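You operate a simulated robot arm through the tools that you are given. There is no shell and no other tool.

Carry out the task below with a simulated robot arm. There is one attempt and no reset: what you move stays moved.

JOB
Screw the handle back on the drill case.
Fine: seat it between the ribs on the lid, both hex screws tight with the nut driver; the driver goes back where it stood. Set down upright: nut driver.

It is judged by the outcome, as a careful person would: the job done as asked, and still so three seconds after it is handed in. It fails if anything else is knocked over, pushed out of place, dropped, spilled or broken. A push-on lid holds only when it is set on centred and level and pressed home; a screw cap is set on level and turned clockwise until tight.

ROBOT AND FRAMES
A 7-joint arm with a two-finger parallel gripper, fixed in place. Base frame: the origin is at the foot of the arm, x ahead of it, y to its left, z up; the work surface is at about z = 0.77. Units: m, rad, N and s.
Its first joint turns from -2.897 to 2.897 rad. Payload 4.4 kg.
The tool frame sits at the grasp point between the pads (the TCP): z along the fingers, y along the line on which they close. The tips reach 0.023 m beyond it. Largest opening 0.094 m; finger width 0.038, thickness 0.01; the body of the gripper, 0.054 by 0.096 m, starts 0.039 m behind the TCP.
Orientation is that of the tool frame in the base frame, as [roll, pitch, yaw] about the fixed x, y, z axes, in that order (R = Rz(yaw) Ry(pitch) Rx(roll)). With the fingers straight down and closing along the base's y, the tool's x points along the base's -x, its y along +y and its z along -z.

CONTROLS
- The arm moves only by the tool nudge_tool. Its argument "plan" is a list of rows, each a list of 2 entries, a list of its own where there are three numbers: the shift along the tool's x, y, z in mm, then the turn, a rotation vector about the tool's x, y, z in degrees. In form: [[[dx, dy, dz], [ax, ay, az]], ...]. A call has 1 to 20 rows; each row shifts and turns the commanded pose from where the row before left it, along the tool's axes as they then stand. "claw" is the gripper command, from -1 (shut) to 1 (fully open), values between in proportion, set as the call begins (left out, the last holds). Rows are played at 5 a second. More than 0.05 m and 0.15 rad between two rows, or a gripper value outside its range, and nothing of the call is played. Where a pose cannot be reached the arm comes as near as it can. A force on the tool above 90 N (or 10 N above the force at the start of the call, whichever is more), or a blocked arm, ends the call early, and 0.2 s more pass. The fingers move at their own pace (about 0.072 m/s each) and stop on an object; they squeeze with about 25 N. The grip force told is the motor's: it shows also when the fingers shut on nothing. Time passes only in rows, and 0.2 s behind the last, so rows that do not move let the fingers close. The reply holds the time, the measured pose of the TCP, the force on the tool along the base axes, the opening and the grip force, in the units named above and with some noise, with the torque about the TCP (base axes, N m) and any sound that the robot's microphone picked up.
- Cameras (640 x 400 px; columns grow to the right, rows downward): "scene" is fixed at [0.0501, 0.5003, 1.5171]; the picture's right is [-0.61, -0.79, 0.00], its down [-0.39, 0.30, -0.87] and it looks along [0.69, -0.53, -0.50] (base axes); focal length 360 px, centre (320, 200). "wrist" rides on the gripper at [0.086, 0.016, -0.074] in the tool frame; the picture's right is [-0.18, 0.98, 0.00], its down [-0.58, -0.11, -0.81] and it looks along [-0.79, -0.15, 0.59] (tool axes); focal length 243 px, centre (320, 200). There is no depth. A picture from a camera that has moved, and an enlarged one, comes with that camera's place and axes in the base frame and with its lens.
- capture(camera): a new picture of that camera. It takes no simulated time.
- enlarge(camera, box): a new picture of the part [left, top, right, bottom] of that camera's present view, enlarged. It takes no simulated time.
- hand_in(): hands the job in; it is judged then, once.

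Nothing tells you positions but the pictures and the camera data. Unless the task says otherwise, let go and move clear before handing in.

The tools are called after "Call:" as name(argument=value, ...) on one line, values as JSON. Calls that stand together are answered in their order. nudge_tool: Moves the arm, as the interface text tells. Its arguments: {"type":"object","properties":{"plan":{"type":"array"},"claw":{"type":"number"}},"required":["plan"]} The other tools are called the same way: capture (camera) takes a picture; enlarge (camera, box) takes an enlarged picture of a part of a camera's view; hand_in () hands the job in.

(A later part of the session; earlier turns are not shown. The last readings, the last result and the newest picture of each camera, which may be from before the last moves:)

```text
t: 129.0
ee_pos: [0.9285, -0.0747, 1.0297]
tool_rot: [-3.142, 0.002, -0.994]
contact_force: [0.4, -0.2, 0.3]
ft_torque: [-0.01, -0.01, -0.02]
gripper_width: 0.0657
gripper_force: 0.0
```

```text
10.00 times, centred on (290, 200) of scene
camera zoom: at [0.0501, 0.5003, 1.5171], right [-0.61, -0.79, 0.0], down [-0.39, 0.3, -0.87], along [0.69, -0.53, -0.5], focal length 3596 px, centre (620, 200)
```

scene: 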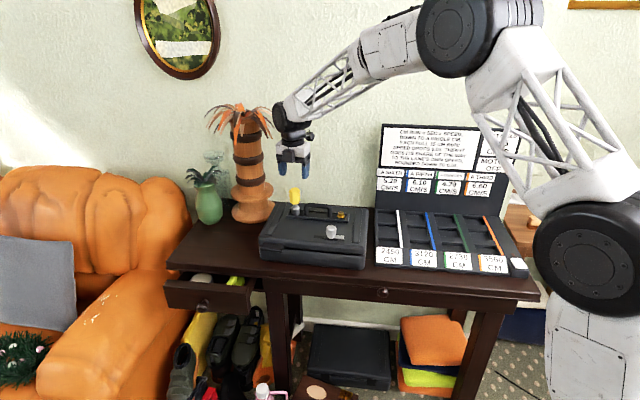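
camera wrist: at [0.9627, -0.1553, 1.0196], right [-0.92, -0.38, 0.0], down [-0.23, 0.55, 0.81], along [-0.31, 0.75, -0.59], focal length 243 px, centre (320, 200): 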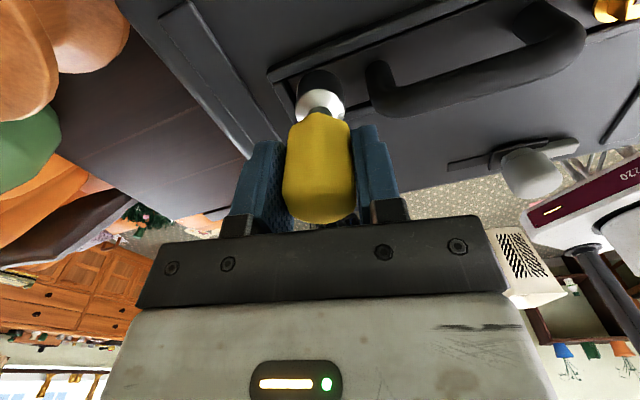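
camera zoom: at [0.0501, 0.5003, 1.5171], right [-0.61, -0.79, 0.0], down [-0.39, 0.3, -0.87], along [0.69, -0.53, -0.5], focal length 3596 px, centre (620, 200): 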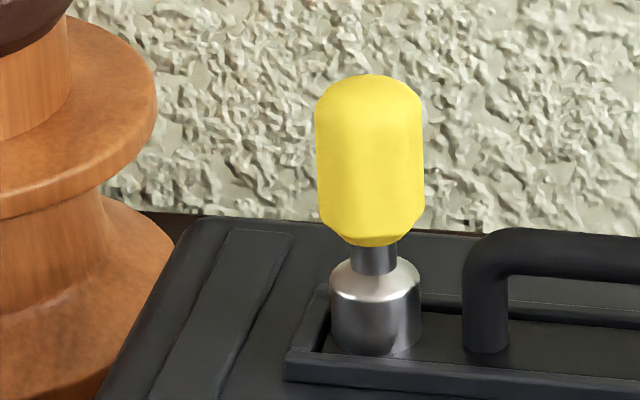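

Call:
nudge_tool(plan=[[[-0.2, 1.2, 20], [0, 0, 0]], [[0, 0, 24], [0, 0, 0]], [[0, 0, 24], [0, 0, 0]], [[0, 0, 16], [0, 0, 0]], [[0, 0, 0], [0, 0, 0]]])

Call:
nudge_tool(plan=[[[0, 0, 0], [0, 0, 0]], [[0, 0, 0], [0, 0, 0]], [[0, 0, 0], [0, 0, 0]], [[0, 0, 0], [0, 0, 0]], [[0, 0, 0], [0, 0, 0]]], claw=-1)

Call:
nudge_tool(plan=[[[0, 0, 0.5], [0, 0, 6]], [[0, 0, 0], [0, 0, 6]], [[0, 0, 0], [0, 0, 6]], [[0, 0, 0], [0, 0, 6]], [[0, 0, 0], [0, 0, 6]], [[0, 0, 0], [0, 0, 6]], [[0, 0, 0], [0, 0, 6]], [[0, 0, 0], [0, 0, 6]], [[0, 0, 0], [0, 0, 6]], [[0, 0, 0], [0, 0, 6]]])

Call:
nudge_tool(plan=[[[0, 0, 0], [0, 0, 6]], [[0, 0, 0], [0, 0, 6]], [[0, 0, 0], [0, 0, 6]], [[0, 0, 0], [0, 0, 6]], [[0, 0, 0], [0, 0, 6]], [[0, 0, 0], [0, 0, 6]], [[0, 0, 0], [0, 0, 6]], [[0, 0, 0], [0, 0, 6]], [[0, 0, 0], [0, 0, 6]], [[0, 0, 0], [0, 0, 6]]])

Call:
enlarge(camera="scene", box=[264, 170, 314, 220])

```text
t: 130.2
ee_pos: [0.9289, -0.0741, 0.9452]
tool_rot: [3.142, -0.002, -0.995]
contact_force: [0.5, -1.1, -0.3]
ft_torque: [0.03, -0.01, -0.03]
gripper_width: 0.0658
gripper_force: 0.0
```

```text
t: 131.4
ee_pos: [0.9287, -0.0747, 0.945]
tool_rot: [-3.141, 0.0, -0.994]
contact_force: [0.6, 1.1, 0.2]
ft_torque: [0.03, -0.05, -0.03]
gripper_width: 0.0334
gripper_force: 25.2
```

```text
t: 133.6
ee_pos: [0.929, -0.0758, 0.9451]
tool_rot: [-3.14, 0.001, -2.043]
contact_force: [2.2, -0.4, 0.1]
ft_torque: [-0.14, -0.22, 0.14]
gripper_width: 0.0333
gripper_force: 24.8
```

```text
t: 135.8
ee_pos: [0.9283, -0.0744, 0.9453]
tool_rot: [-3.141, 0.001, -3.093]
contact_force: [-3.0, 1.7, -0.2]
ft_torque: [0.15, 0.12, 0.24]
gripper_width: 0.0333
gripper_force: 25.1
```

```text
8.00 times, centred on (289, 195) of scene
camera zoom: at [0.0501, 0.5003, 1.5171], right [-0.61, -0.79, 0.0], down [-0.39, 0.3, -0.87], along [0.69, -0.53, -0.5], focal length 2877 px, centre (568, 240)
```

zoom: 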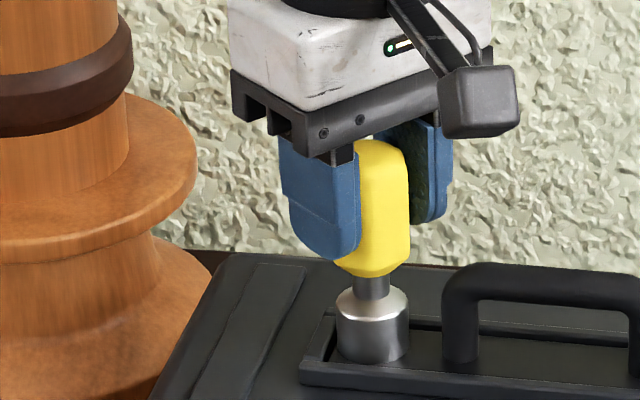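

Side loads are small now and the torque is about 0.2 N·m. Continuing the stroke.

Call:
nudge_tool(plan=[[[0, 0, 0], [0, 0, 6]], [[0, 0, 0], [0, 0, 6]], [[0, 0, 0], [0, 0, 6]], [[0, 0, 0], [0, 0, 6]], [[0, 0, 0], [0, 0, 6]], [[0, 0, 0], [0, 0, 6]], [[0, 0, 0], [0, 0, 6]], [[0, 0, 0], [0, 0, 6]], [[0, 0, 0], [0, 0, 6]], [[0, 0, 0], [0, 0, 6]]])

Call:
nudge_tool(plan=[[[0, 0, 0], [0, 0, 6]], [[0, 0, 0], [0, 0, 6]], [[0, 0, 0], [0, 0, 6]], [[0, 0, 0], [0, 0, 6]], [[0, 0, 0], [0, 0, 6]], [[0, 0, 0], [0, 0, 6]], [[0, 0, 0], [0, 0, 6]], [[0, 0, 0], [0, 0, 6]], [[0, 0, 0], [0, 0, 6]], [[0, 0, 0], [0, 0, 6]]])

Call:
nudge_tool(plan=[[[0, 0, 0], [0, 0, 6]], [[0, 0, 0], [0, 0, 6]], [[0, 0, 0], [0, 0, 6]], [[0, 0, 0], [0, 0, 6]], [[0, 0, 0], [0, 0, 6]], [[0, 0, 0], [0, 0, 6]], [[0, 0, 0], [0, 0, 6]], [[0, 0, 0], [0, 0, 6]], [[0, 0, 0], [0, 0, 6]], [[0, 0, 0], [0, 0, 6]]])

Call:
enlarge(camera="scene", box=[264, 170, 314, 220])

```text
t: 138.0
ee_pos: [0.9272, -0.0758, 0.9458]
tool_rot: [-3.141, 0.0, 2.144]
contact_force: [2.3, 2.6, -0.9]
ft_torque: [0.18, -0.18, -0.01]
gripper_width: 0.0333
gripper_force: 25.2
```

```text
t: 140.2
ee_pos: [0.9279, -0.0754, 0.9456]
tool_rot: [-3.141, 0.0, 1.097]
contact_force: [7.8, -1.9, -0.4]
ft_torque: [-0.06, -0.38, 0.31]
gripper_width: 0.0336
gripper_force: 25.1
```

```text
t: 142.4
ee_pos: [0.9271, -0.075, 0.9444]
tool_rot: [3.14, 0.0, 0.051]
contact_force: [0.8, -0.1, 1.8]
ft_torque: [-0.06, 0.03, 0.02]
gripper_width: 0.0328
gripper_force: 24.8
```

```text
8.00 times, centred on (289, 195) of scene
camera zoom: at [0.0501, 0.5003, 1.5171], right [-0.61, -0.79, 0.0], down [-0.39, 0.3, -0.87], along [0.69, -0.53, -0.5], focal length 2877 px, centre (568, 240)
```

zoom: 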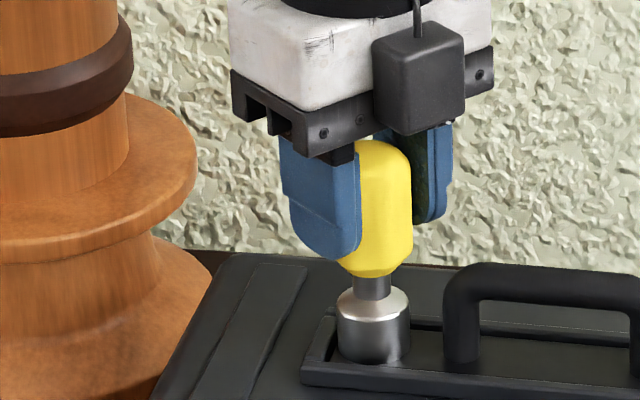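

Full stroke done. I'll lift off and check the screw's height before the next stroke.

Call:
nudge_tool(plan=[[[0, 0, -4], [0, 0, 0]], [[0, 0, -8], [0, 0, 0]], [[0, 0, -15], [0, 0, 0]], [[0, 0, -20], [0, 0, 0]], [[0, 0, -10], [0, 0, 0]], [[0, 0, 0], [0, 0, 0]]])

Call:
enlarge(camera="scene", box=[290, 207, 300, 215])

Call:
enlarge(camera="wrist", box=[272, 0, 368, 120])

```text
t: 143.8
ee_pos: [0.929, -0.0751, 1.0019]
tool_rot: [3.141, 0.0, 0.053]
contact_force: [0.2, -0.6, -1.0]
ft_torque: [0.0, -0.02, 0.01]
gripper_width: 0.0329
gripper_force: 24.7
```

```text
16.00 times, centred on (295, 211) of scene
camera zoom: at [0.0501, 0.5003, 1.5171], right [-0.61, -0.79, 0.0], down [-0.39, 0.3, -0.87], along [0.69, -0.53, -0.5], focal length 5754 px, centre (720, 24)
```

zoom: 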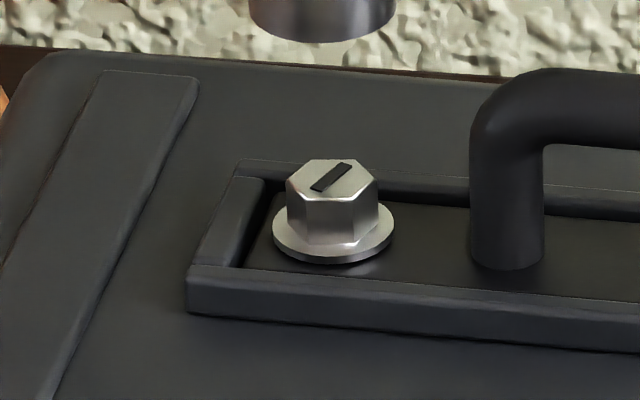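

```text
3.33 times, centred on (320, 60) of wrist
camera zoom: at [1.0156, -0.0862, 1.0761], right [-0.13, -0.99, 0.0], down [-0.59, 0.08, 0.81], along [-0.8, 0.11, -0.59], focal length 809 px, centre (320, 667)
```

zoom: 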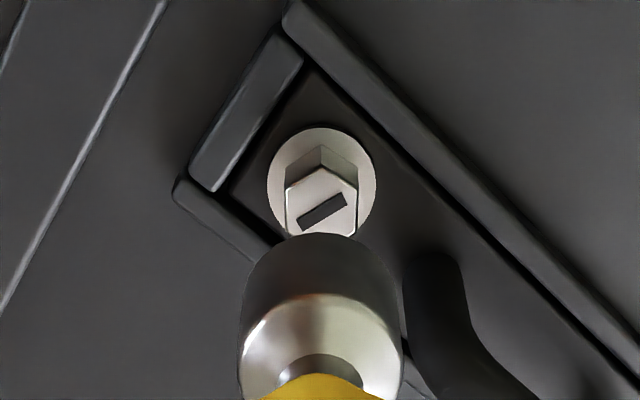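

The slot hasn't moved since my last look. The screw only turned while I was pressing down, about 96° in the first stroke, so I need to hold 10–15 N while turning. I'll unwind in the air and re-engage with pressure.

Call:
nudge_tool(plan=[[[0, 0, 0], [0, 0, -8]], [[0, 0, 0], [0, 0, -8]], [[0, 0, 0], [0, 0, -8]], [[0, 0, 0], [0, 0, -8]], [[0, 0, 0], [0, 0, -8]], [[0, 0, 0], [0, 0, -8]], [[0, 0, 0], [0, 0, -8]], [[0, 0, 0], [0, 0, -8]], [[0, 0, 0], [0, 0, -8]], [[0, 0, 0], [0, 0, -8]], [[0, 0, 0], [0, 0, -8]], [[0, 0, 0], [0, 0, -8]], [[0, 0, 0], [0, 0, -8]], [[0, 0, 0], [0, 0, -8]], [[0, 0, 0], [0, 0, -8]], [[0, 0, 0], [0, 0, -8]], [[0, 0, 0], [0, 0, -8]], [[0, 0, 0], [0, 0, -8]], [[0, 0, 0], [0, 0, -8]], [[0, 0, 0], [0, 0, -8]]])

Call:
nudge_tool(plan=[[[0, 0, 0], [0, 0, -8]], [[0, 0, 0], [0, 0, -8]], [[0, 0, 0], [0, 0, -8]], [[0, 0, 0], [0, 0, -8]], [[0, 0, 0], [0, 0, -8]], [[0, 0, 0], [0, 0, -8]], [[0, 0, 0], [0, 0, -8]], [[0, 0, 0], [0, 0, -8]], [[0, 0, 0], [0, 0, -8]], [[0, 0, 0], [0, 0, -8]], [[0, 0, 0], [0, 0, -8]], [[0, 0, 0], [0, 0, -8]], [[0, 0, 0], [0, 0, -8]], [[0, 0, 0], [0, 0, -8]], [[0, 0, 0], [0, 0, -8]], [[0, 0, 0], [0, 0, -8]], [[0, 0, 0], [0, 0, -8]], [[0, 0, 0], [0, 0, -4]], [[0, 0, 0], [0, 0, 0]]])

Call:
enlarge(camera="wrist", box=[272, 0, 368, 120])

Call:
enlarge(camera="scene", box=[274, 190, 314, 220])

```text
t: 148.0
ee_pos: [0.9271, -0.0756, 1.0027]
tool_rot: [-3.141, 0.0, 2.846]
contact_force: [0.2, -0.4, -0.7]
ft_torque: [-0.02, -0.02, 0.02]
gripper_width: 0.0334
gripper_force: 24.9
```

```text
t: 152.0
ee_pos: [0.9278, -0.0749, 1.0029]
tool_rot: [-3.139, -0.001, -0.992]
contact_force: [0.3, -0.7, -1.0]
ft_torque: [0.03, -0.03, -0.06]
gripper_width: 0.0331
gripper_force: 24.5
```

```text
3.33 times, centred on (320, 60) of wrist
camera zoom: at [0.9618, -0.156, 1.0765], right [-0.92, -0.38, 0.0], down [-0.23, 0.55, 0.81], along [-0.31, 0.75, -0.59], focal length 809 px, centre (320, 667)
```

zoom: 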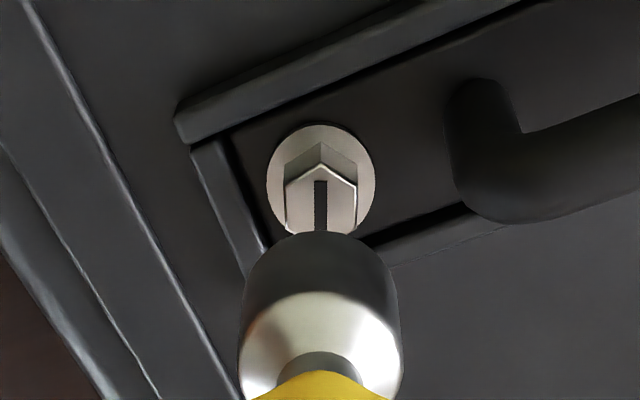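

```text
13.33 times, centred on (294, 205) of scene
camera zoom: at [0.0501, 0.5003, 1.5171], right [-0.61, -0.79, 0.0], down [-0.39, 0.3, -0.87], along [0.69, -0.53, -0.5], focal length 4795 px, centre (667, 133)
```

zoom: 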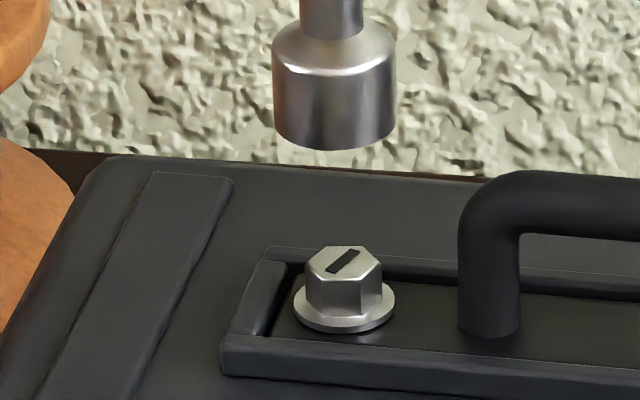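

The hex still looks aligned with the socket. I'll run a clean test: press with about 12 N, turn 36°, then lift and compare the slot direction.

Call:
nudge_tool(plan=[[[0, 0, 15], [0, 0, 0]], [[0, 0, 15], [0, 0, 0]], [[0, 0, 8], [0, 0, 0]], [[0, 0, 5], [0, 0, 0]], [[0, 0, 4], [0, 0, 0]], [[0, 0, 4], [0, 0, 0]], [[0, 0, 4], [0, 0, 0]], [[0, 0, 2], [0, 0, 0]], [[0, 0, 0], [0, 0, 0]]])

Call:
nudge_tool(plan=[[[0, 0, 0.8], [0, 0, 0]], [[0, 0, 0], [0, 0, 0]]])

Call:
nudge_tool(plan=[[[0, 0, 0.8], [0, 0, 0]], [[0, 0, 0], [0, 0, 0]]])

```text
t: 154.0
ee_pos: [0.9285, -0.0754, 0.9461]
tool_rot: [-3.14, -0.001, -0.995]
contact_force: [-0.9, -0.3, 10.5]
ft_torque: [-0.02, 0.16, 0.05]
gripper_width: 0.0327
gripper_force: 24.5
```

```text
t: 154.6
ee_pos: [0.9282, -0.0751, 0.9453]
tool_rot: [-3.139, -0.003, -0.994]
contact_force: [1.7, -0.2, 18.7]
ft_torque: [-0.05, -0.02, 0.15]
gripper_width: 0.0329
gripper_force: 24.8
```

```text
t: 155.2
ee_pos: [0.9261, -0.0748, 0.943]
tool_rot: [-3.141, 0.0, -0.994]
contact_force: [2.6, 1.0, 18.7]
ft_torque: [-0.03, 0.01, 0.09]
gripper_width: 0.0328
gripper_force: 24.8
```

Call:
nudge_tool(plan=[[[0, 0, 0], [0, 0, 6]], [[0, 0, 0], [0, 0, 6]], [[0, 0, 0], [0, 0, 6]]])

Call:
nudge_tool(plan=[[[0, 0, 0], [0, 0, 6]], [[0, 0, 0], [0, 0, 6]], [[0, 0, 0], [0, 0, 6]]])

Call:
nudge_tool(plan=[[[0, 0, -4], [0, 0, 0]], [[0, 0, -8], [0, 0, 0]], [[0, 0, -15], [0, 0, 0]], [[0, 0, -20], [0, 0, 0]], [[0, 0, -10], [0, 0, 0]], [[0, 0, 0], [0, 0, 0]]])

Call:
enlarge(camera="wrist", box=[272, 0, 368, 120])

Call:
enlarge(camera="scene", box=[290, 207, 300, 215])

```text
t: 156.0
ee_pos: [0.9284, -0.0749, 0.9426]
tool_rot: [3.141, 0.001, -1.31]
contact_force: [2.2, -1.7, 9.9]
ft_torque: [0.1, -0.03, 0.29]
gripper_width: 0.0331
gripper_force: 25.2
```

```text
t: 156.8
ee_pos: [0.9288, -0.0759, 0.942]
tool_rot: [-3.141, 0.003, -1.626]
contact_force: [2.1, 0.5, -4.4]
ft_torque: [0.19, -0.34, 0.24]
gripper_width: 0.0336
gripper_force: 25.1
```

```text
t: 158.2
ee_pos: [0.9273, -0.0753, 0.9997]
tool_rot: [3.141, -0.001, -1.625]
contact_force: [-0.8, 0.7, -1.2]
ft_torque: [0.01, -0.02, 0.02]
gripper_width: 0.0324
gripper_force: 25.2
```

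```text
3.33 times, centred on (320, 60) of wrist
camera zoom: at [0.9072, -0.1599, 1.0747], right [-0.97, 0.24, 0.0], down [0.14, 0.58, 0.81], along [0.19, 0.78, -0.59], focal length 809 px, centre (320, 667)
```

zoom: 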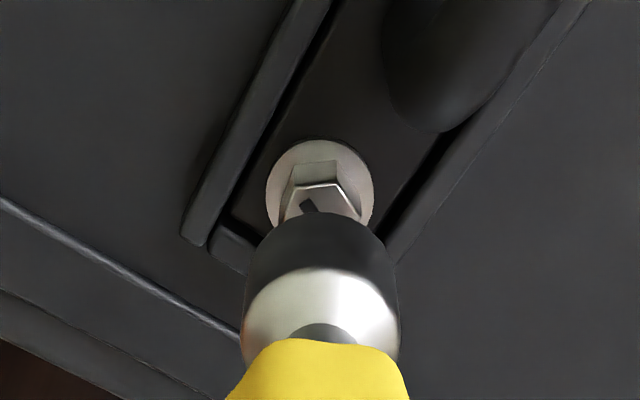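

```text
16.00 times, centred on (295, 211) of scene
camera zoom: at [0.0501, 0.5003, 1.5171], right [-0.61, -0.79, 0.0], down [-0.39, 0.3, -0.87], along [0.69, -0.53, -0.5], focal length 5754 px, centre (720, 24)
```

zoom: 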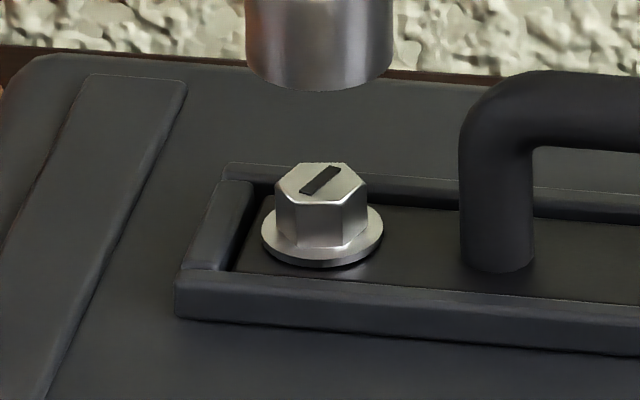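

The grip slipped on the driver while the screw held, so the silver screw may already be tight against about 0.3 N·m. I'll compare both screw heads closely.

Call:
enlarge(camera="scene", box=[286, 203, 304, 214])

Call:
enlarge(camera="scene", box=[332, 206, 350, 217])

Call:
capture(camera="wrist")

```text
16.00 times, centred on (295, 208) of scene
camera zoom: at [0.0501, 0.5003, 1.5171], right [-0.61, -0.79, 0.0], down [-0.39, 0.3, -0.87], along [0.69, -0.53, -0.5], focal length 5754 px, centre (720, 64)
```

zoom: 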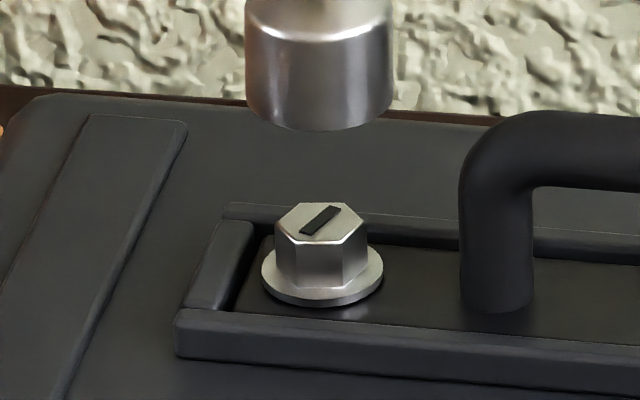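

```text
16.00 times, centred on (341, 212) of scene
camera zoom: at [0.0501, 0.5003, 1.5171], right [-0.61, -0.79, 0.0], down [-0.39, 0.3, -0.87], along [0.69, -0.53, -0.5], focal length 5754 px, centre (-16, 16)
```

zoom: 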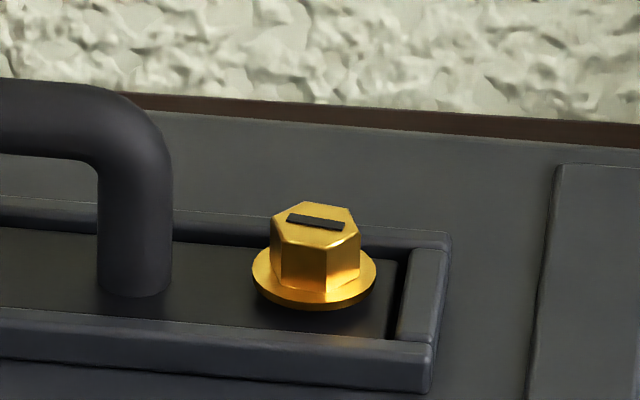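

```text
taken
camera wrist: at [0.9072, -0.1599, 1.0747], right [-0.97, 0.24, 0.0], down [0.14, 0.58, 0.81], along [0.19, 0.78, -0.59], focal length 243 px, centre (320, 200)
```

wrist: 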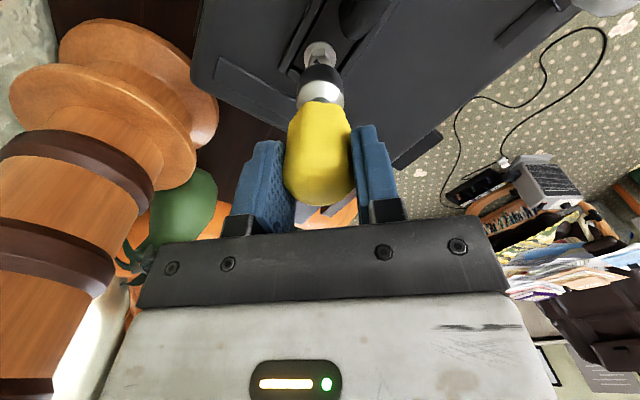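

Silver's washer now sits about 1.5 mm lower than at the start and close on the plate, while gold stands higher. I'll do the gold screw next and compare afterwards. Moving the driver over gold at a safe height.

Call:
nudge_tool(plan=[[[0, 0, -15], [0, 0, 0]], [[0, 0, -10], [0, 0, 7]], [[0, 0, 0], [0, 0, 7]], [[0, 0, 0], [0, 0, 7]], [[0, 0, 0], [0, 0, 7]], [[0, 0, 0], [0, 0, 7]], [[0, 0, 0], [0, 0, 6.9]], [[25, 0.7, 0], [0, 0, 0]], [[25, 0.7, 0], [0, 0, 0]], [[26, 0.7, 0], [0, 0, 0]], [[26, 0.7, 0], [0, 0, 0]], [[26, 0.7, 0], [0, 0, 0]], [[26, 0.8, 0], [0, 0, 0]], [[0, 0, 0], [0, 0, 0]]])

Call:
enlarge(camera="wrist", box=[272, 0, 368, 120])

Call:
enlarge(camera="scene", box=[316, 185, 356, 215])

```text
t: 161.2
ee_pos: [0.8159, -0.182, 1.0256]
tool_rot: [3.141, 0.001, -2.356]
contact_force: [0.0, -1.1, -1.0]
ft_torque: [0.01, -0.03, 0.01]
gripper_width: 0.0324
gripper_force: 25.1
```

```text
3.33 times, centred on (320, 60) of wrist
camera zoom: at [0.7437, -0.2307, 1.1], right [-0.57, 0.82, 0.0], down [0.49, 0.34, 0.81], along [0.66, 0.46, -0.59], focal length 809 px, centre (320, 667)
```

zoom: 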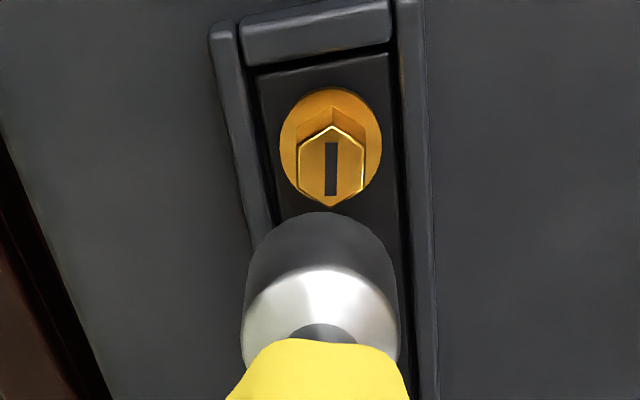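

```text
13.33 times, centred on (336, 200) of scene
camera zoom: at [0.0501, 0.5003, 1.5171], right [-0.61, -0.79, 0.0], down [-0.39, 0.3, -0.87], along [0.69, -0.53, -0.5], focal length 4795 px, centre (107, 200)
```

zoom: 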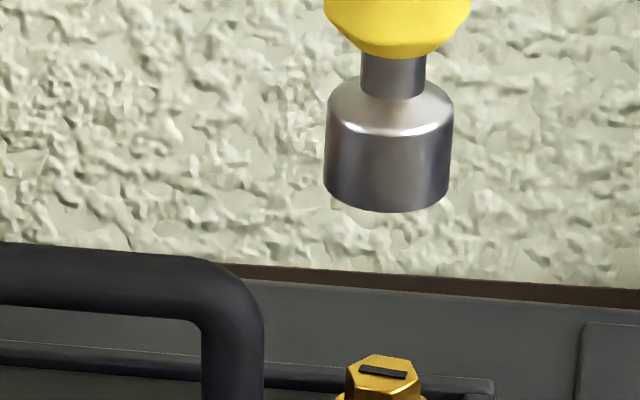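

Gold needs a 2 mm shift toward the front; the driver also hangs slightly lower in the grip now. I'll correct and lower to just above the head.

Call:
nudge_tool(plan=[[[-0.4, 2.2, 10], [0, 0, 0]], [[0, 0, 15], [0, 0, 0]], [[0, 0, 15], [0, 0, 0]], [[0, 0, 8], [0, 0, 0]], [[0, 0, 0], [0, 0, 0]]])

Call:
enlarge(camera="wrist", box=[272, 0, 368, 120])

Call:
enlarge(camera="scene", box=[322, 190, 362, 220])

```text
t: 162.4
ee_pos: [0.8144, -0.179, 0.9767]
tool_rot: [-3.141, 0.0, -2.355]
contact_force: [0.0, -0.1, -1.4]
ft_torque: [-0.03, 0.02, -0.01]
gripper_width: 0.0324
gripper_force: 24.9
```

```text
3.33 times, centred on (320, 60) of wrist
camera zoom: at [0.7425, -0.2283, 1.052], right [-0.57, 0.82, 0.0], down [0.49, 0.34, 0.81], along [0.66, 0.46, -0.59], focal length 809 px, centre (320, 667)
```

zoom: 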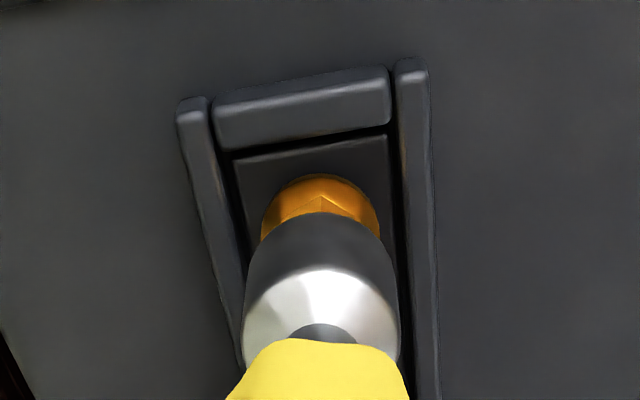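

```text
13.33 times, centred on (342, 205) of scene
camera zoom: at [0.0501, 0.5003, 1.5171], right [-0.61, -0.79, 0.0], down [-0.39, 0.3, -0.87], along [0.69, -0.53, -0.5], focal length 4795 px, centre (27, 133)
```

zoom: 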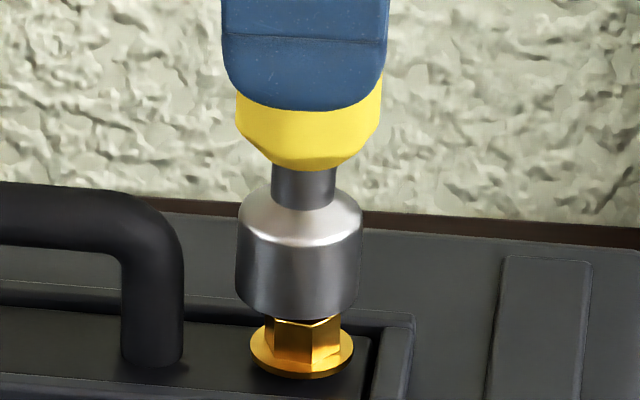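

I'll shift 1.3 mm and pre-turn about 36° so the socket's hex phase matches the gold head, then lower.

Call:
nudge_tool(plan=[[[1.3, 0, 0], [0, 0, 0]], [[0, 0, 0], [0, 0, 6]], [[0, 0, 0], [0, 0, 6]], [[0, 0, 0], [0, 0, 6]], [[0, 0, 0], [0, 0, 6]], [[0, 0, 0], [0, 0, 6]], [[0, 0, 0], [0, 0, 6]], [[0, 0, 0], [0, 0, 0]]])

Call:
enlarge(camera="scene", box=[322, 190, 362, 220])

Call:
enlarge(camera="wrist", box=[272, 0, 368, 120])

```text
t: 164.2
ee_pos: [0.814, -0.1807, 0.9765]
tool_rot: [-3.142, 0.0, -2.984]
contact_force: [0.7, 1.0, -1.2]
ft_torque: [0.01, -0.01, 0.0]
gripper_width: 0.0327
gripper_force: 25.0
```

```text
13.33 times, centred on (342, 205) of scene
camera zoom: at [0.0501, 0.5003, 1.5171], right [-0.61, -0.79, 0.0], down [-0.39, 0.3, -0.87], along [0.69, -0.53, -0.5], focal length 4795 px, centre (27, 133)
```

zoom: 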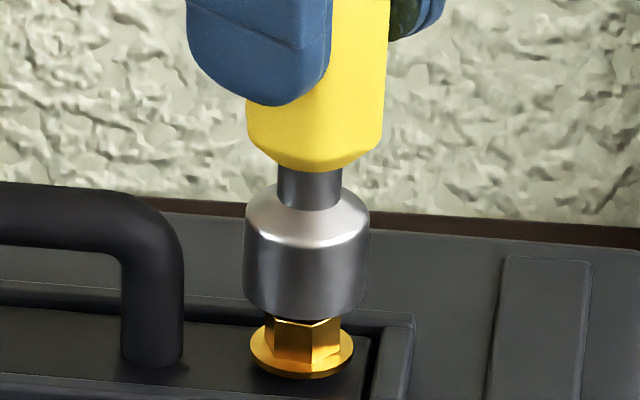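

```text
3.33 times, centred on (320, 60) of wrist
camera zoom: at [0.7262, -0.1773, 1.0517], right [0.03, 1.0, 0.0], down [0.59, -0.02, 0.81], along [0.81, -0.02, -0.59], focal length 809 px, centre (320, 667)
```

zoom: 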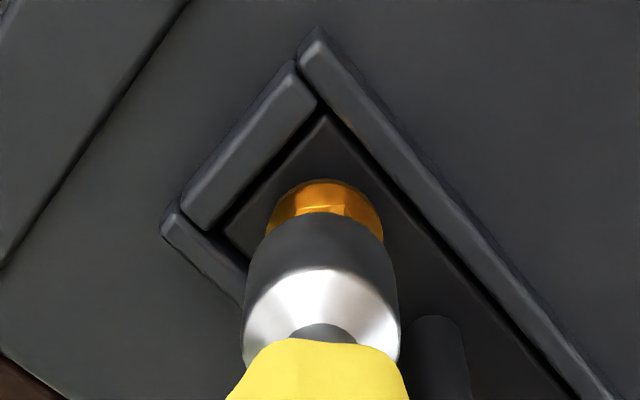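

Call:
nudge_tool(plan=[[[-0.1, 0.7, 3], [0, 0, 0]], [[0, 0, 3], [0, 0, 0]], [[0, 0, 2], [0, 0, 0]], [[0, 0, 0], [0, 0, 0]]])

Call:
nudge_tool(plan=[[[0, 0, 1.5], [0, 0, 0]], [[0, 0, 1.5], [0, 0, 0]], [[0, 0, 0], [0, 0, 0]]])

Call:
nudge_tool(plan=[[[0, 0, 1.5], [0, 0, 0]], [[0, 0, 1.5], [0, 0, 0]], [[0, 0, 0], [0, 0, 0]]])

Call:
enlarge(camera="scene", box=[322, 190, 362, 220])

```text
t: 165.2
ee_pos: [0.8146, -0.1798, 0.9688]
tool_rot: [-3.141, -0.001, -2.984]
contact_force: [0.1, 0.6, -1.3]
ft_torque: [0.0, 0.0, -0.02]
gripper_width: 0.0326
gripper_force: 24.9
```

```text
t: 166.0
ee_pos: [0.8158, -0.1796, 0.968]
tool_rot: [3.141, 0.0, -2.982]
contact_force: [-6.9, -0.3, 9.1]
ft_torque: [0.02, 0.62, 0.04]
gripper_width: 0.0326
gripper_force: 24.8
```

```text
t: 166.8
ee_pos: [0.813, -0.1798, 0.9637]
tool_rot: [3.141, -0.001, -2.982]
contact_force: [-4.0, -0.1, -2.4]
ft_torque: [0.0, 0.29, -0.01]
gripper_width: 0.0326
gripper_force: 25.2
```

```text
13.33 times, centred on (342, 205) of scene
camera zoom: at [0.0501, 0.5003, 1.5171], right [-0.61, -0.79, 0.0], down [-0.39, 0.3, -0.87], along [0.69, -0.53, -0.5], focal length 4795 px, centre (27, 133)
```

zoom: 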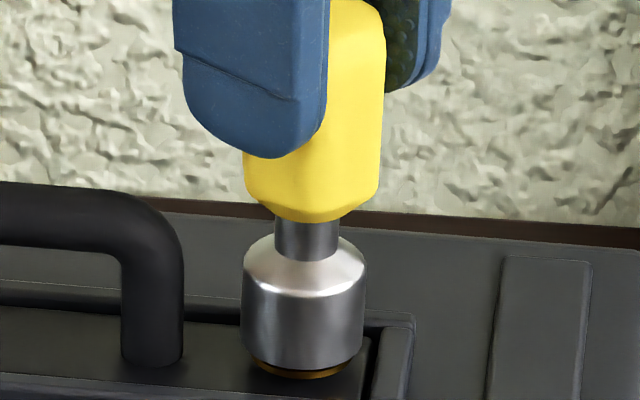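

Engaged on the gold head. I'll relieve the small side load and push down until it bottoms.

Call:
nudge_tool(plan=[[[0.6, 0, 1.5], [0, 0, 0]], [[0, 0, 1.5], [0, 0, 0]], [[0, 0, 1], [0, 0, 0]], [[0, 0, 0], [0, 0, 0]]])

Call:
nudge_tool(plan=[[[0, 0, 1], [0, 0, 0]], [[0, 0, 1], [0, 0, 0]], [[0, 0, 0], [0, 0, 0]]])

Call:
nudge_tool(plan=[[[0, 0, 1], [0, 0, 0]], [[0, 0, 0], [0, 0, 0]]])

Call:
enlarge(camera="scene", box=[322, 190, 362, 220])

```text
t: 167.8
ee_pos: [0.8139, -0.1809, 0.9598]
tool_rot: [3.141, -0.001, -2.982]
contact_force: [7.0, 1.7, 1.1]
ft_torque: [0.14, -0.54, 0.02]
gripper_width: 0.0325
gripper_force: 24.2
```

```text
t: 168.6
ee_pos: [0.8128, -0.18, 0.9579]
tool_rot: [3.141, 0.0, -2.983]
contact_force: [7.2, 1.9, 1.2]
ft_torque: [0.15, -0.57, 0.04]
gripper_width: 0.0326
gripper_force: 25.0
```

```text
t: 169.2
ee_pos: [0.8129, -0.1796, 0.9554]
tool_rot: [-3.141, 0.002, -2.982]
contact_force: [5.4, -0.3, -0.1]
ft_torque: [0.0, -0.33, 0.02]
gripper_width: 0.0323
gripper_force: 25.0
```

```text
13.33 times, centred on (342, 205) of scene
camera zoom: at [0.0501, 0.5003, 1.5171], right [-0.61, -0.79, 0.0], down [-0.39, 0.3, -0.87], along [0.69, -0.53, -0.5], focal length 4795 px, centre (27, 133)
```

zoom: 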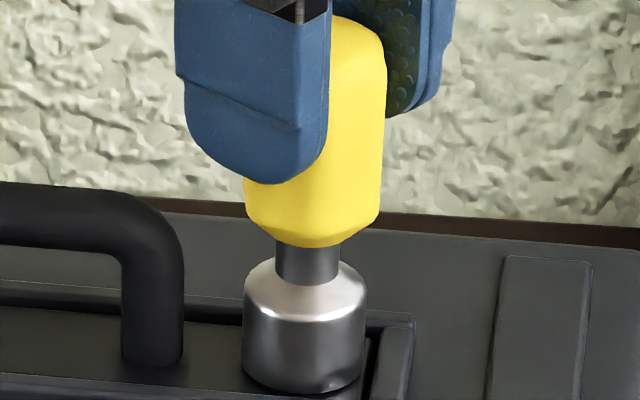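

Bottomed. I'll relax the side load, release with the driver standing on the gold screw, and regrasp it squarely on its flats at the start of a long stroke.

Call:
nudge_tool(plan=[[[-0.35, 0, 0], [0, 0, 0]], [[0, 0, 0], [0, 0, 0]]])

Call:
nudge_tool(plan=[[[0, 0, 0], [0, 0, 0]], [[0, 0, 0], [0, 0, 0]], [[0, 0, 0], [0, 0, 0]]], claw=0.4)

Call:
nudge_tool(plan=[[[0, 0, -15], [0, 0, 0]], [[0, 0, -25], [0, 0, 0]], [[0, 0, -25], [0, 0, 0]], [[0, 0, -10], [0, 0, 0]], [[0, 0, 0], [0, 0, -8]], [[0, 0, 0], [0, 0, -8]], [[0, 0, 0], [0, 0, -8]], [[0, 0, 0], [0, 0, -8]], [[0, 0, 0], [0, 0, -8]], [[0, 0, 0], [0, 0, -8]], [[0, 0, 0], [0, 0, -8]], [[0, 0, 0], [0, 0, -8]], [[0, 0, 0], [0, 0, -8]], [[0, 0, 0], [0, 0, -8]], [[0, 0, 0], [0, 0, -8]], [[0, 0, 0], [0, 0, -8]], [[0, 0, 0], [0, 0, 0]], [[0, 0, 0], [0, 0, 0]]])

Call:
enlarge(camera="wrist", box=[220, 0, 420, 150])

Call:
enlarge(camera="scene", box=[322, 180, 362, 220])

```text
t: 169.8
ee_pos: [0.8132, -0.1796, 0.9567]
tool_rot: [-3.141, 0.001, -2.983]
contact_force: [2.5, -0.2, -2.4]
ft_torque: [-0.05, -0.24, 0.02]
gripper_width: 0.0327
gripper_force: 25.0
```

```text
t: 170.6
ee_pos: [0.8127, -0.1798, 0.9562]
tool_rot: [3.141, 0.0, -2.984]
contact_force: [-0.4, -0.1, 0.3]
ft_torque: [-0.03, -0.01, -0.02]
gripper_width: 0.0659
gripper_force: 0.1
```

```text
t: 174.4
ee_pos: [0.8133, -0.1785, 1.0311]
tool_rot: [3.14, 0.001, -1.308]
contact_force: [-0.8, 0.2, 0.0]
ft_torque: [-0.02, 0.02, 0.01]
gripper_width: 0.0656
gripper_force: 0.0
```

```text
2.67 times, centred on (320, 75) of wrist
camera zoom: at [0.8207, -0.2667, 1.106], right [-1.0, -0.08, 0.0], down [-0.05, 0.59, 0.81], along [-0.06, 0.8, -0.59], focal length 647 px, centre (320, 533)
```

zoom: 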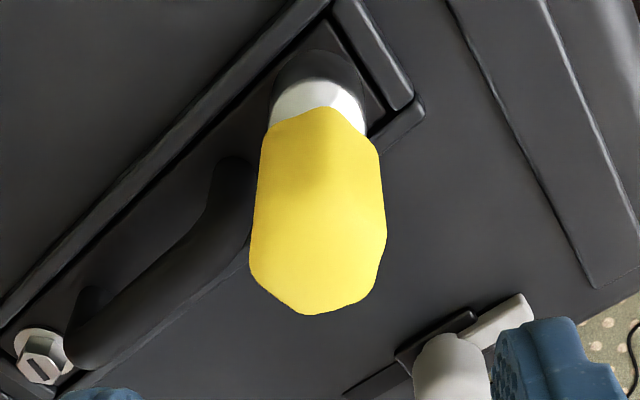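

```text
10.00 times, centred on (342, 200) of scene
camera zoom: at [0.0501, 0.5003, 1.5171], right [-0.61, -0.79, 0.0], down [-0.39, 0.3, -0.87], along [0.69, -0.53, -0.5], focal length 3596 px, centre (100, 200)
```

zoom: 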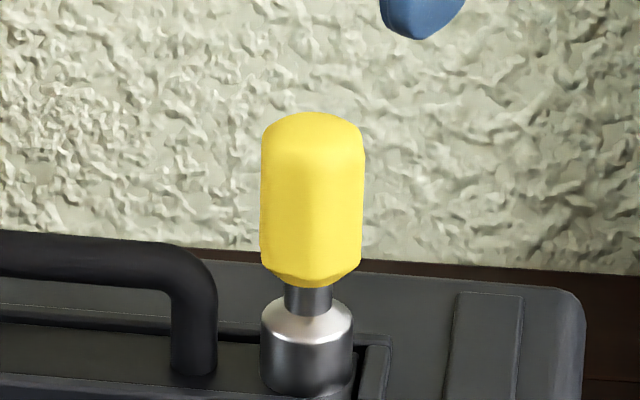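

Well centred on its flats. Lowering and gripping.

Call:
nudge_tool(plan=[[[0, 0, 20], [0, 0, 0]], [[0, 0, 24], [0, 0, 0]], [[0, 0, 24], [0, 0, 0]], [[0, 0, 17], [0, 0, 0]], [[0, 0, 0], [0, 0, 0]]])

Call:
nudge_tool(plan=[[[0, 0, 0], [0, 0, 0]], [[0, 0, 0], [0, 0, 0]], [[0, 0, 0], [0, 0, 0]], [[0, 0, 0], [0, 0, 0]], [[0, 0, 0], [0, 0, 0]]], claw=-1)

Call:
nudge_tool(plan=[[[0, 0, 0.8], [0, 0, 0]], [[0, 0, 0], [0, 0, 0]]])

```text
t: 175.6
ee_pos: [0.814, -0.1802, 0.9452]
tool_rot: [3.141, 0.001, -1.307]
contact_force: [0.4, 0.2, 0.5]
ft_torque: [0.01, -0.01, -0.03]
gripper_width: 0.066
gripper_force: 0.1
```

```text
t: 176.8
ee_pos: [0.8136, -0.1792, 0.9459]
tool_rot: [-3.14, -0.001, -1.307]
contact_force: [6.6, 0.6, -0.5]
ft_torque: [0.06, -0.41, 0.05]
gripper_width: 0.0332
gripper_force: 25.3
```

```text
t: 177.4
ee_pos: [0.8144, -0.1794, 0.9462]
tool_rot: [-3.141, 0.0, -1.308]
contact_force: [3.6, 1.1, 6.1]
ft_torque: [0.13, -0.21, -0.04]
gripper_width: 0.0328
gripper_force: 25.4
```

Squarely gripped with a light press. Now I'll turn clockwise in small checks.

Call:
nudge_tool(plan=[[[0.08, -0.25, 0.2], [0, 0, 6]], [[0, 0, 0], [0, 0, 6]], [[0, 0, 0], [0, 0, 6]], [[0, 0, 0], [0, 0, 6]], [[0, 0, 0], [0, 0, 6]]])

Call:
nudge_tool(plan=[[[0, 0, 0], [0, 0, 6]], [[0, 0, 0], [0, 0, 6]], [[0, 0, 0], [0, 0, 6]], [[0, 0, 0], [0, 0, 6]], [[0, 0, 0], [0, 0, 6]]])

Call:
enlarge(camera="scene", box=[316, 170, 366, 220])

Call:
capture(camera="wrist")

```text
t: 178.6
ee_pos: [0.8144, -0.1802, 0.9449]
tool_rot: [3.142, -0.001, -1.832]
contact_force: [5.5, 1.1, 1.9]
ft_torque: [0.12, -0.35, 0.04]
gripper_width: 0.0327
gripper_force: 24.9
```

```text
t: 179.8
ee_pos: [0.8142, -0.1796, 0.9443]
tool_rot: [-3.14, 0.0, -2.357]
contact_force: [4.4, 2.1, -0.5]
ft_torque: [0.13, -0.25, 0.0]
gripper_width: 0.0325
gripper_force: 25.1
```

```text
8.00 times, centred on (341, 195) of scene
camera zoom: at [0.0501, 0.5003, 1.5171], right [-0.61, -0.79, 0.0], down [-0.39, 0.3, -0.87], along [0.69, -0.53, -0.5], focal length 2877 px, centre (152, 240)
```

zoom: 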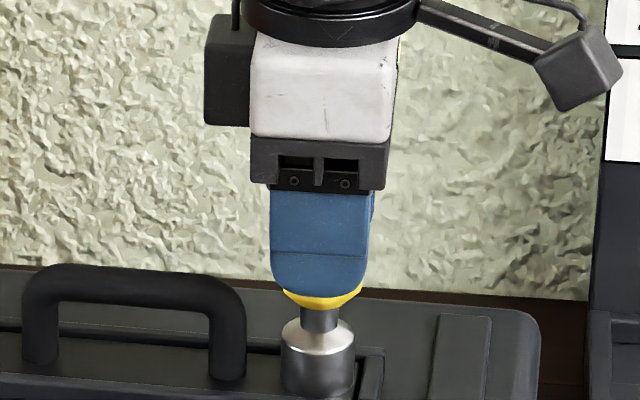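

```text
taken
camera wrist: at [0.7415, -0.2287, 1.0196], right [-0.56, 0.83, 0.0], down [0.49, 0.33, 0.81], along [0.67, 0.46, -0.59], focal length 243 px, centre (320, 200)
```

wrist: 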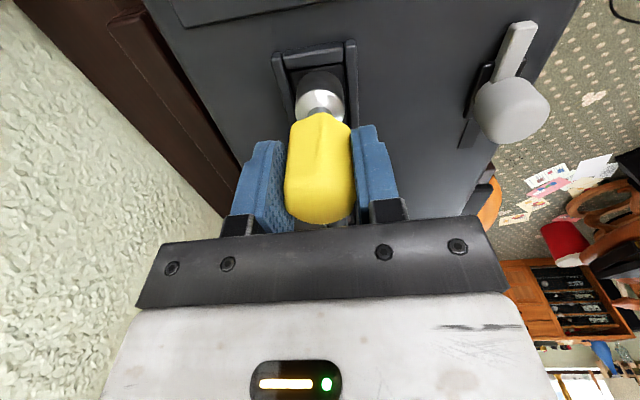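

Torque is low and the handle isn't slipping. I'll continue with a little follow-down.

Call:
nudge_tool(plan=[[[0, 0, 0.3], [0, 0, 6]], [[0, 0, 0.2], [0, 0, 6]], [[0, 0, 0.1], [0, 0, 6]], [[0, 0, 0], [0, 0, 6]], [[0, 0, 0], [0, 0, 6]]])

Call:
nudge_tool(plan=[[[0, 0, 0.3], [0, 0, 6]], [[0, 0, 0.2], [0, 0, 6]], [[0, 0, 0.1], [0, 0, 6]], [[0, 0, 0], [0, 0, 6]], [[0, 0, 0], [0, 0, 6]]])

Call:
nudge_tool(plan=[[[0, 0, 0.3], [0, 0, 6]], [[0, 0, 0.2], [0, 0, 6]], [[0, 0, 0.1], [0, 0, 6]], [[0, 0, 0], [0, 0, 6]], [[0, 0, 0], [0, 0, 6]]])

Call:
capture(camera="wrist")

Call:
enlarge(camera="scene", box=[316, 170, 366, 220])

```text
t: 181.0
ee_pos: [0.8138, -0.1797, 0.9447]
tool_rot: [-3.14, 0.0, -2.879]
contact_force: [0.9, 1.7, 5.8]
ft_torque: [0.1, 0.08, 0.08]
gripper_width: 0.0327
gripper_force: 25.0
```

```text
t: 182.2
ee_pos: [0.8135, -0.1793, 0.9443]
tool_rot: [3.141, 0.0, 2.879]
contact_force: [0.2, 11.3, 8.9]
ft_torque: [0.47, 0.07, 0.3]
gripper_width: 0.0332
gripper_force: 24.8
```

```text
t: 183.4
ee_pos: [0.8147, -0.18, 0.9429]
tool_rot: [-3.141, 0.0, 2.357]
contact_force: [2.7, 7.4, -3.0]
ft_torque: [0.25, -0.1, 0.31]
gripper_width: 0.033
gripper_force: 24.7
```

```text
taken
camera wrist: at [0.7645, -0.1068, 1.0179], right [0.83, 0.56, 0.0], down [0.33, -0.49, 0.81], along [0.46, -0.67, -0.59], focal length 243 px, centre (320, 200)
```

wrist: 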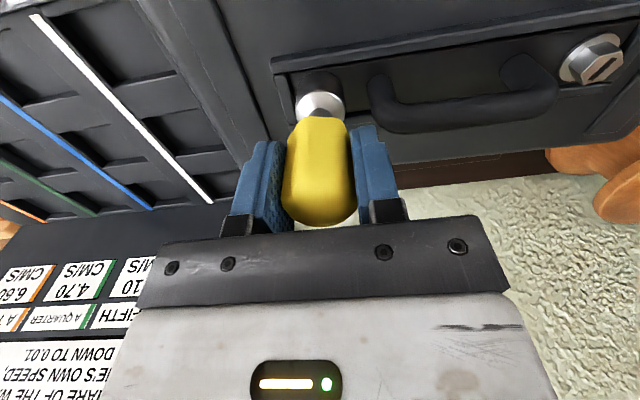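

```text
8.00 times, centred on (341, 195) of scene
camera zoom: at [0.0501, 0.5003, 1.5171], right [-0.61, -0.79, 0.0], down [-0.39, 0.3, -0.87], along [0.69, -0.53, -0.5], focal length 2877 px, centre (152, 240)
```

zoom: 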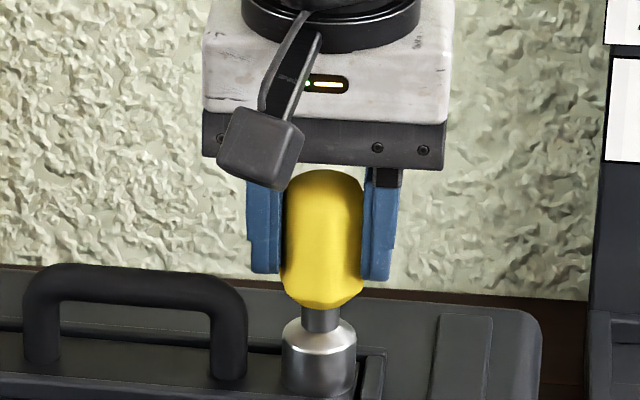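

The handle began slipping at about 0.3 N·m after roughly 100° of turn, the same as silver's 96°. I'll lift off and confirm the gold slot's rotation and height.

Call:
nudge_tool(plan=[[[0, 0, -4], [0, 0, 0]], [[0, 0, -8], [0, 0, 0]], [[0, 0, -15], [0, 0, 0]], [[0, 0, -20], [0, 0, 0]], [[0, 0, -15], [0, 0, 0]], [[0, 0, 0], [0, 0, 0]]])

Call:
enlarge(camera="scene", box=[332, 206, 350, 217])

Call:
enlarge(camera="scene", box=[286, 203, 304, 214])

Call:
enlarge(camera="wrist", box=[260, 0, 420, 120])

```text
t: 184.8
ee_pos: [0.8134, -0.1798, 1.0065]
tool_rot: [-3.142, -0.002, 2.357]
contact_force: [-0.2, -0.9, -19.9]
ft_torque: [-0.07, -0.02, 0.21]
gripper_width: 0.0329
gripper_force: 24.7
```

```text
16.00 times, centred on (341, 212) of scene
camera zoom: at [0.0501, 0.5003, 1.5171], right [-0.61, -0.79, 0.0], down [-0.39, 0.3, -0.87], along [0.69, -0.53, -0.5], focal length 5754 px, centre (-16, 16)
```

zoom: 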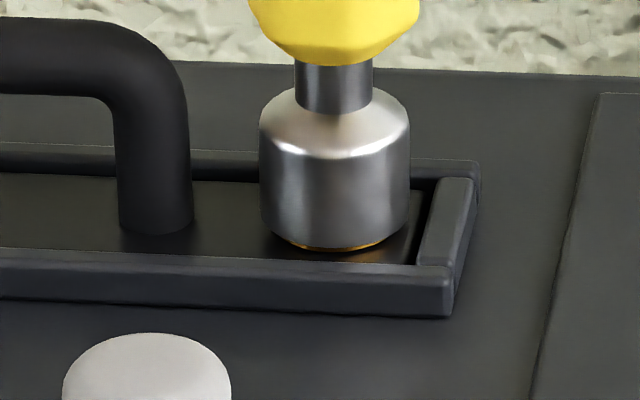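

```text
16.00 times, centred on (295, 208) of scene
camera zoom: at [0.0501, 0.5003, 1.5171], right [-0.61, -0.79, 0.0], down [-0.39, 0.3, -0.87], along [0.69, -0.53, -0.5], focal length 5754 px, centre (720, 64)
```

zoom: 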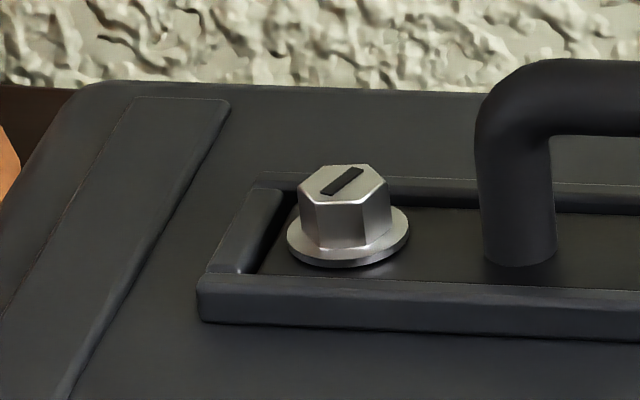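

```text
3.33 times, centred on (340, 60) of wrist
camera zoom: at [0.7645, -0.1067, 1.0805], right [0.82, 0.57, 0.0], down [0.34, -0.49, 0.81], along [0.46, -0.66, -0.59], focal length 809 px, centre (253, 667)
```

zoom: 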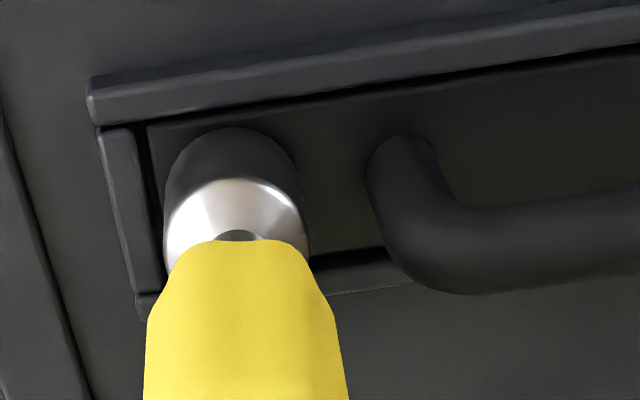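

The socket is jammed on the head and I've lifted that end of the case. I'll lower it back gently right away.

Call:
nudge_tool(plan=[[[0, 0, 3], [0, 0, 0]], [[0, 0, 3], [0, 0, 0]], [[0, 0, 3], [0, 0, 0]], [[0, 0, 3], [0, 0, 0]], [[0, 0, 0], [0, 0, 0]]])

Call:
enlarge(camera="scene", box=[250, 185, 370, 275])

```text
t: 186.0
ee_pos: [0.8141, -0.1797, 0.9935]
tool_rot: [3.141, -0.001, 2.359]
contact_force: [-1.7, -2.1, -16.2]
ft_torque: [-0.12, 0.08, 0.23]
gripper_width: 0.0325
gripper_force: 25.0
```

```text
4.44 times, centred on (310, 230) of scene
camera zoom: at [0.0501, 0.5003, 1.5171], right [-0.61, -0.79, 0.0], down [-0.39, 0.3, -0.87], along [0.69, -0.53, -0.5], focal length 1598 px, centre (364, 67)
```

zoom: 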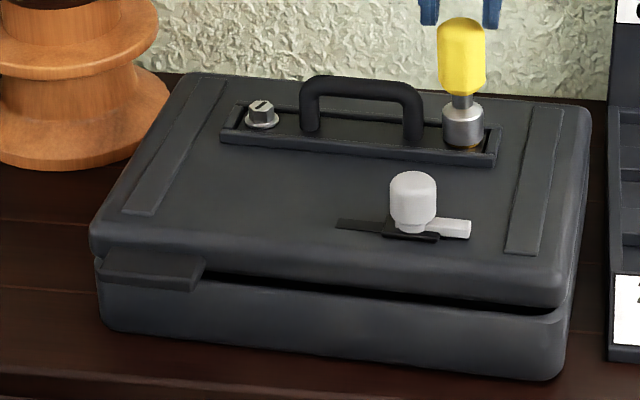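

Call:
nudge_tool(plan=[[[0, 0, 3], [0, 0, 0]], [[0, 0, 3], [0, 0, 0]], [[0, 0, 0], [0, 0, 0]]])

Call:
nudge_tool(plan=[[[0, 0, 3], [0, 0, 0]], [[0, 0, 3], [0, 0, 0]], [[0, 0, 0], [0, 0, 0]]])

Call:
enlarge(camera="scene", box=[250, 185, 370, 275])

```text
t: 186.8
ee_pos: [0.8136, -0.1798, 0.9898]
tool_rot: [3.141, 0.003, 2.358]
contact_force: [-8.2, 4.9, 5.2]
ft_torque: [0.56, 0.69, 0.13]
gripper_width: 0.0324
gripper_force: 25.1
```

```text
t: 187.6
ee_pos: [0.8137, -0.1805, 0.9839]
tool_rot: [-3.14, 0.004, 2.358]
contact_force: [-0.9, -3.7, 19.1]
ft_torque: [-0.3, -0.05, 0.27]
gripper_width: 0.0326
gripper_force: 25.1
```

```text
4.44 times, centred on (310, 230) of scene
camera zoom: at [0.0501, 0.5003, 1.5171], right [-0.61, -0.79, 0.0], down [-0.39, 0.3, -0.87], along [0.69, -0.53, -0.5], focal length 1598 px, centre (364, 67)
```

zoom: 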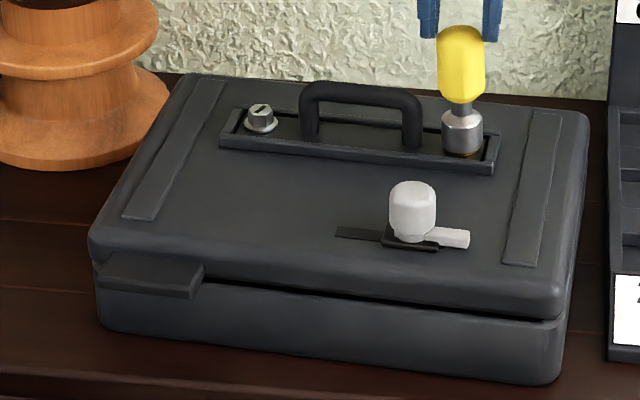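

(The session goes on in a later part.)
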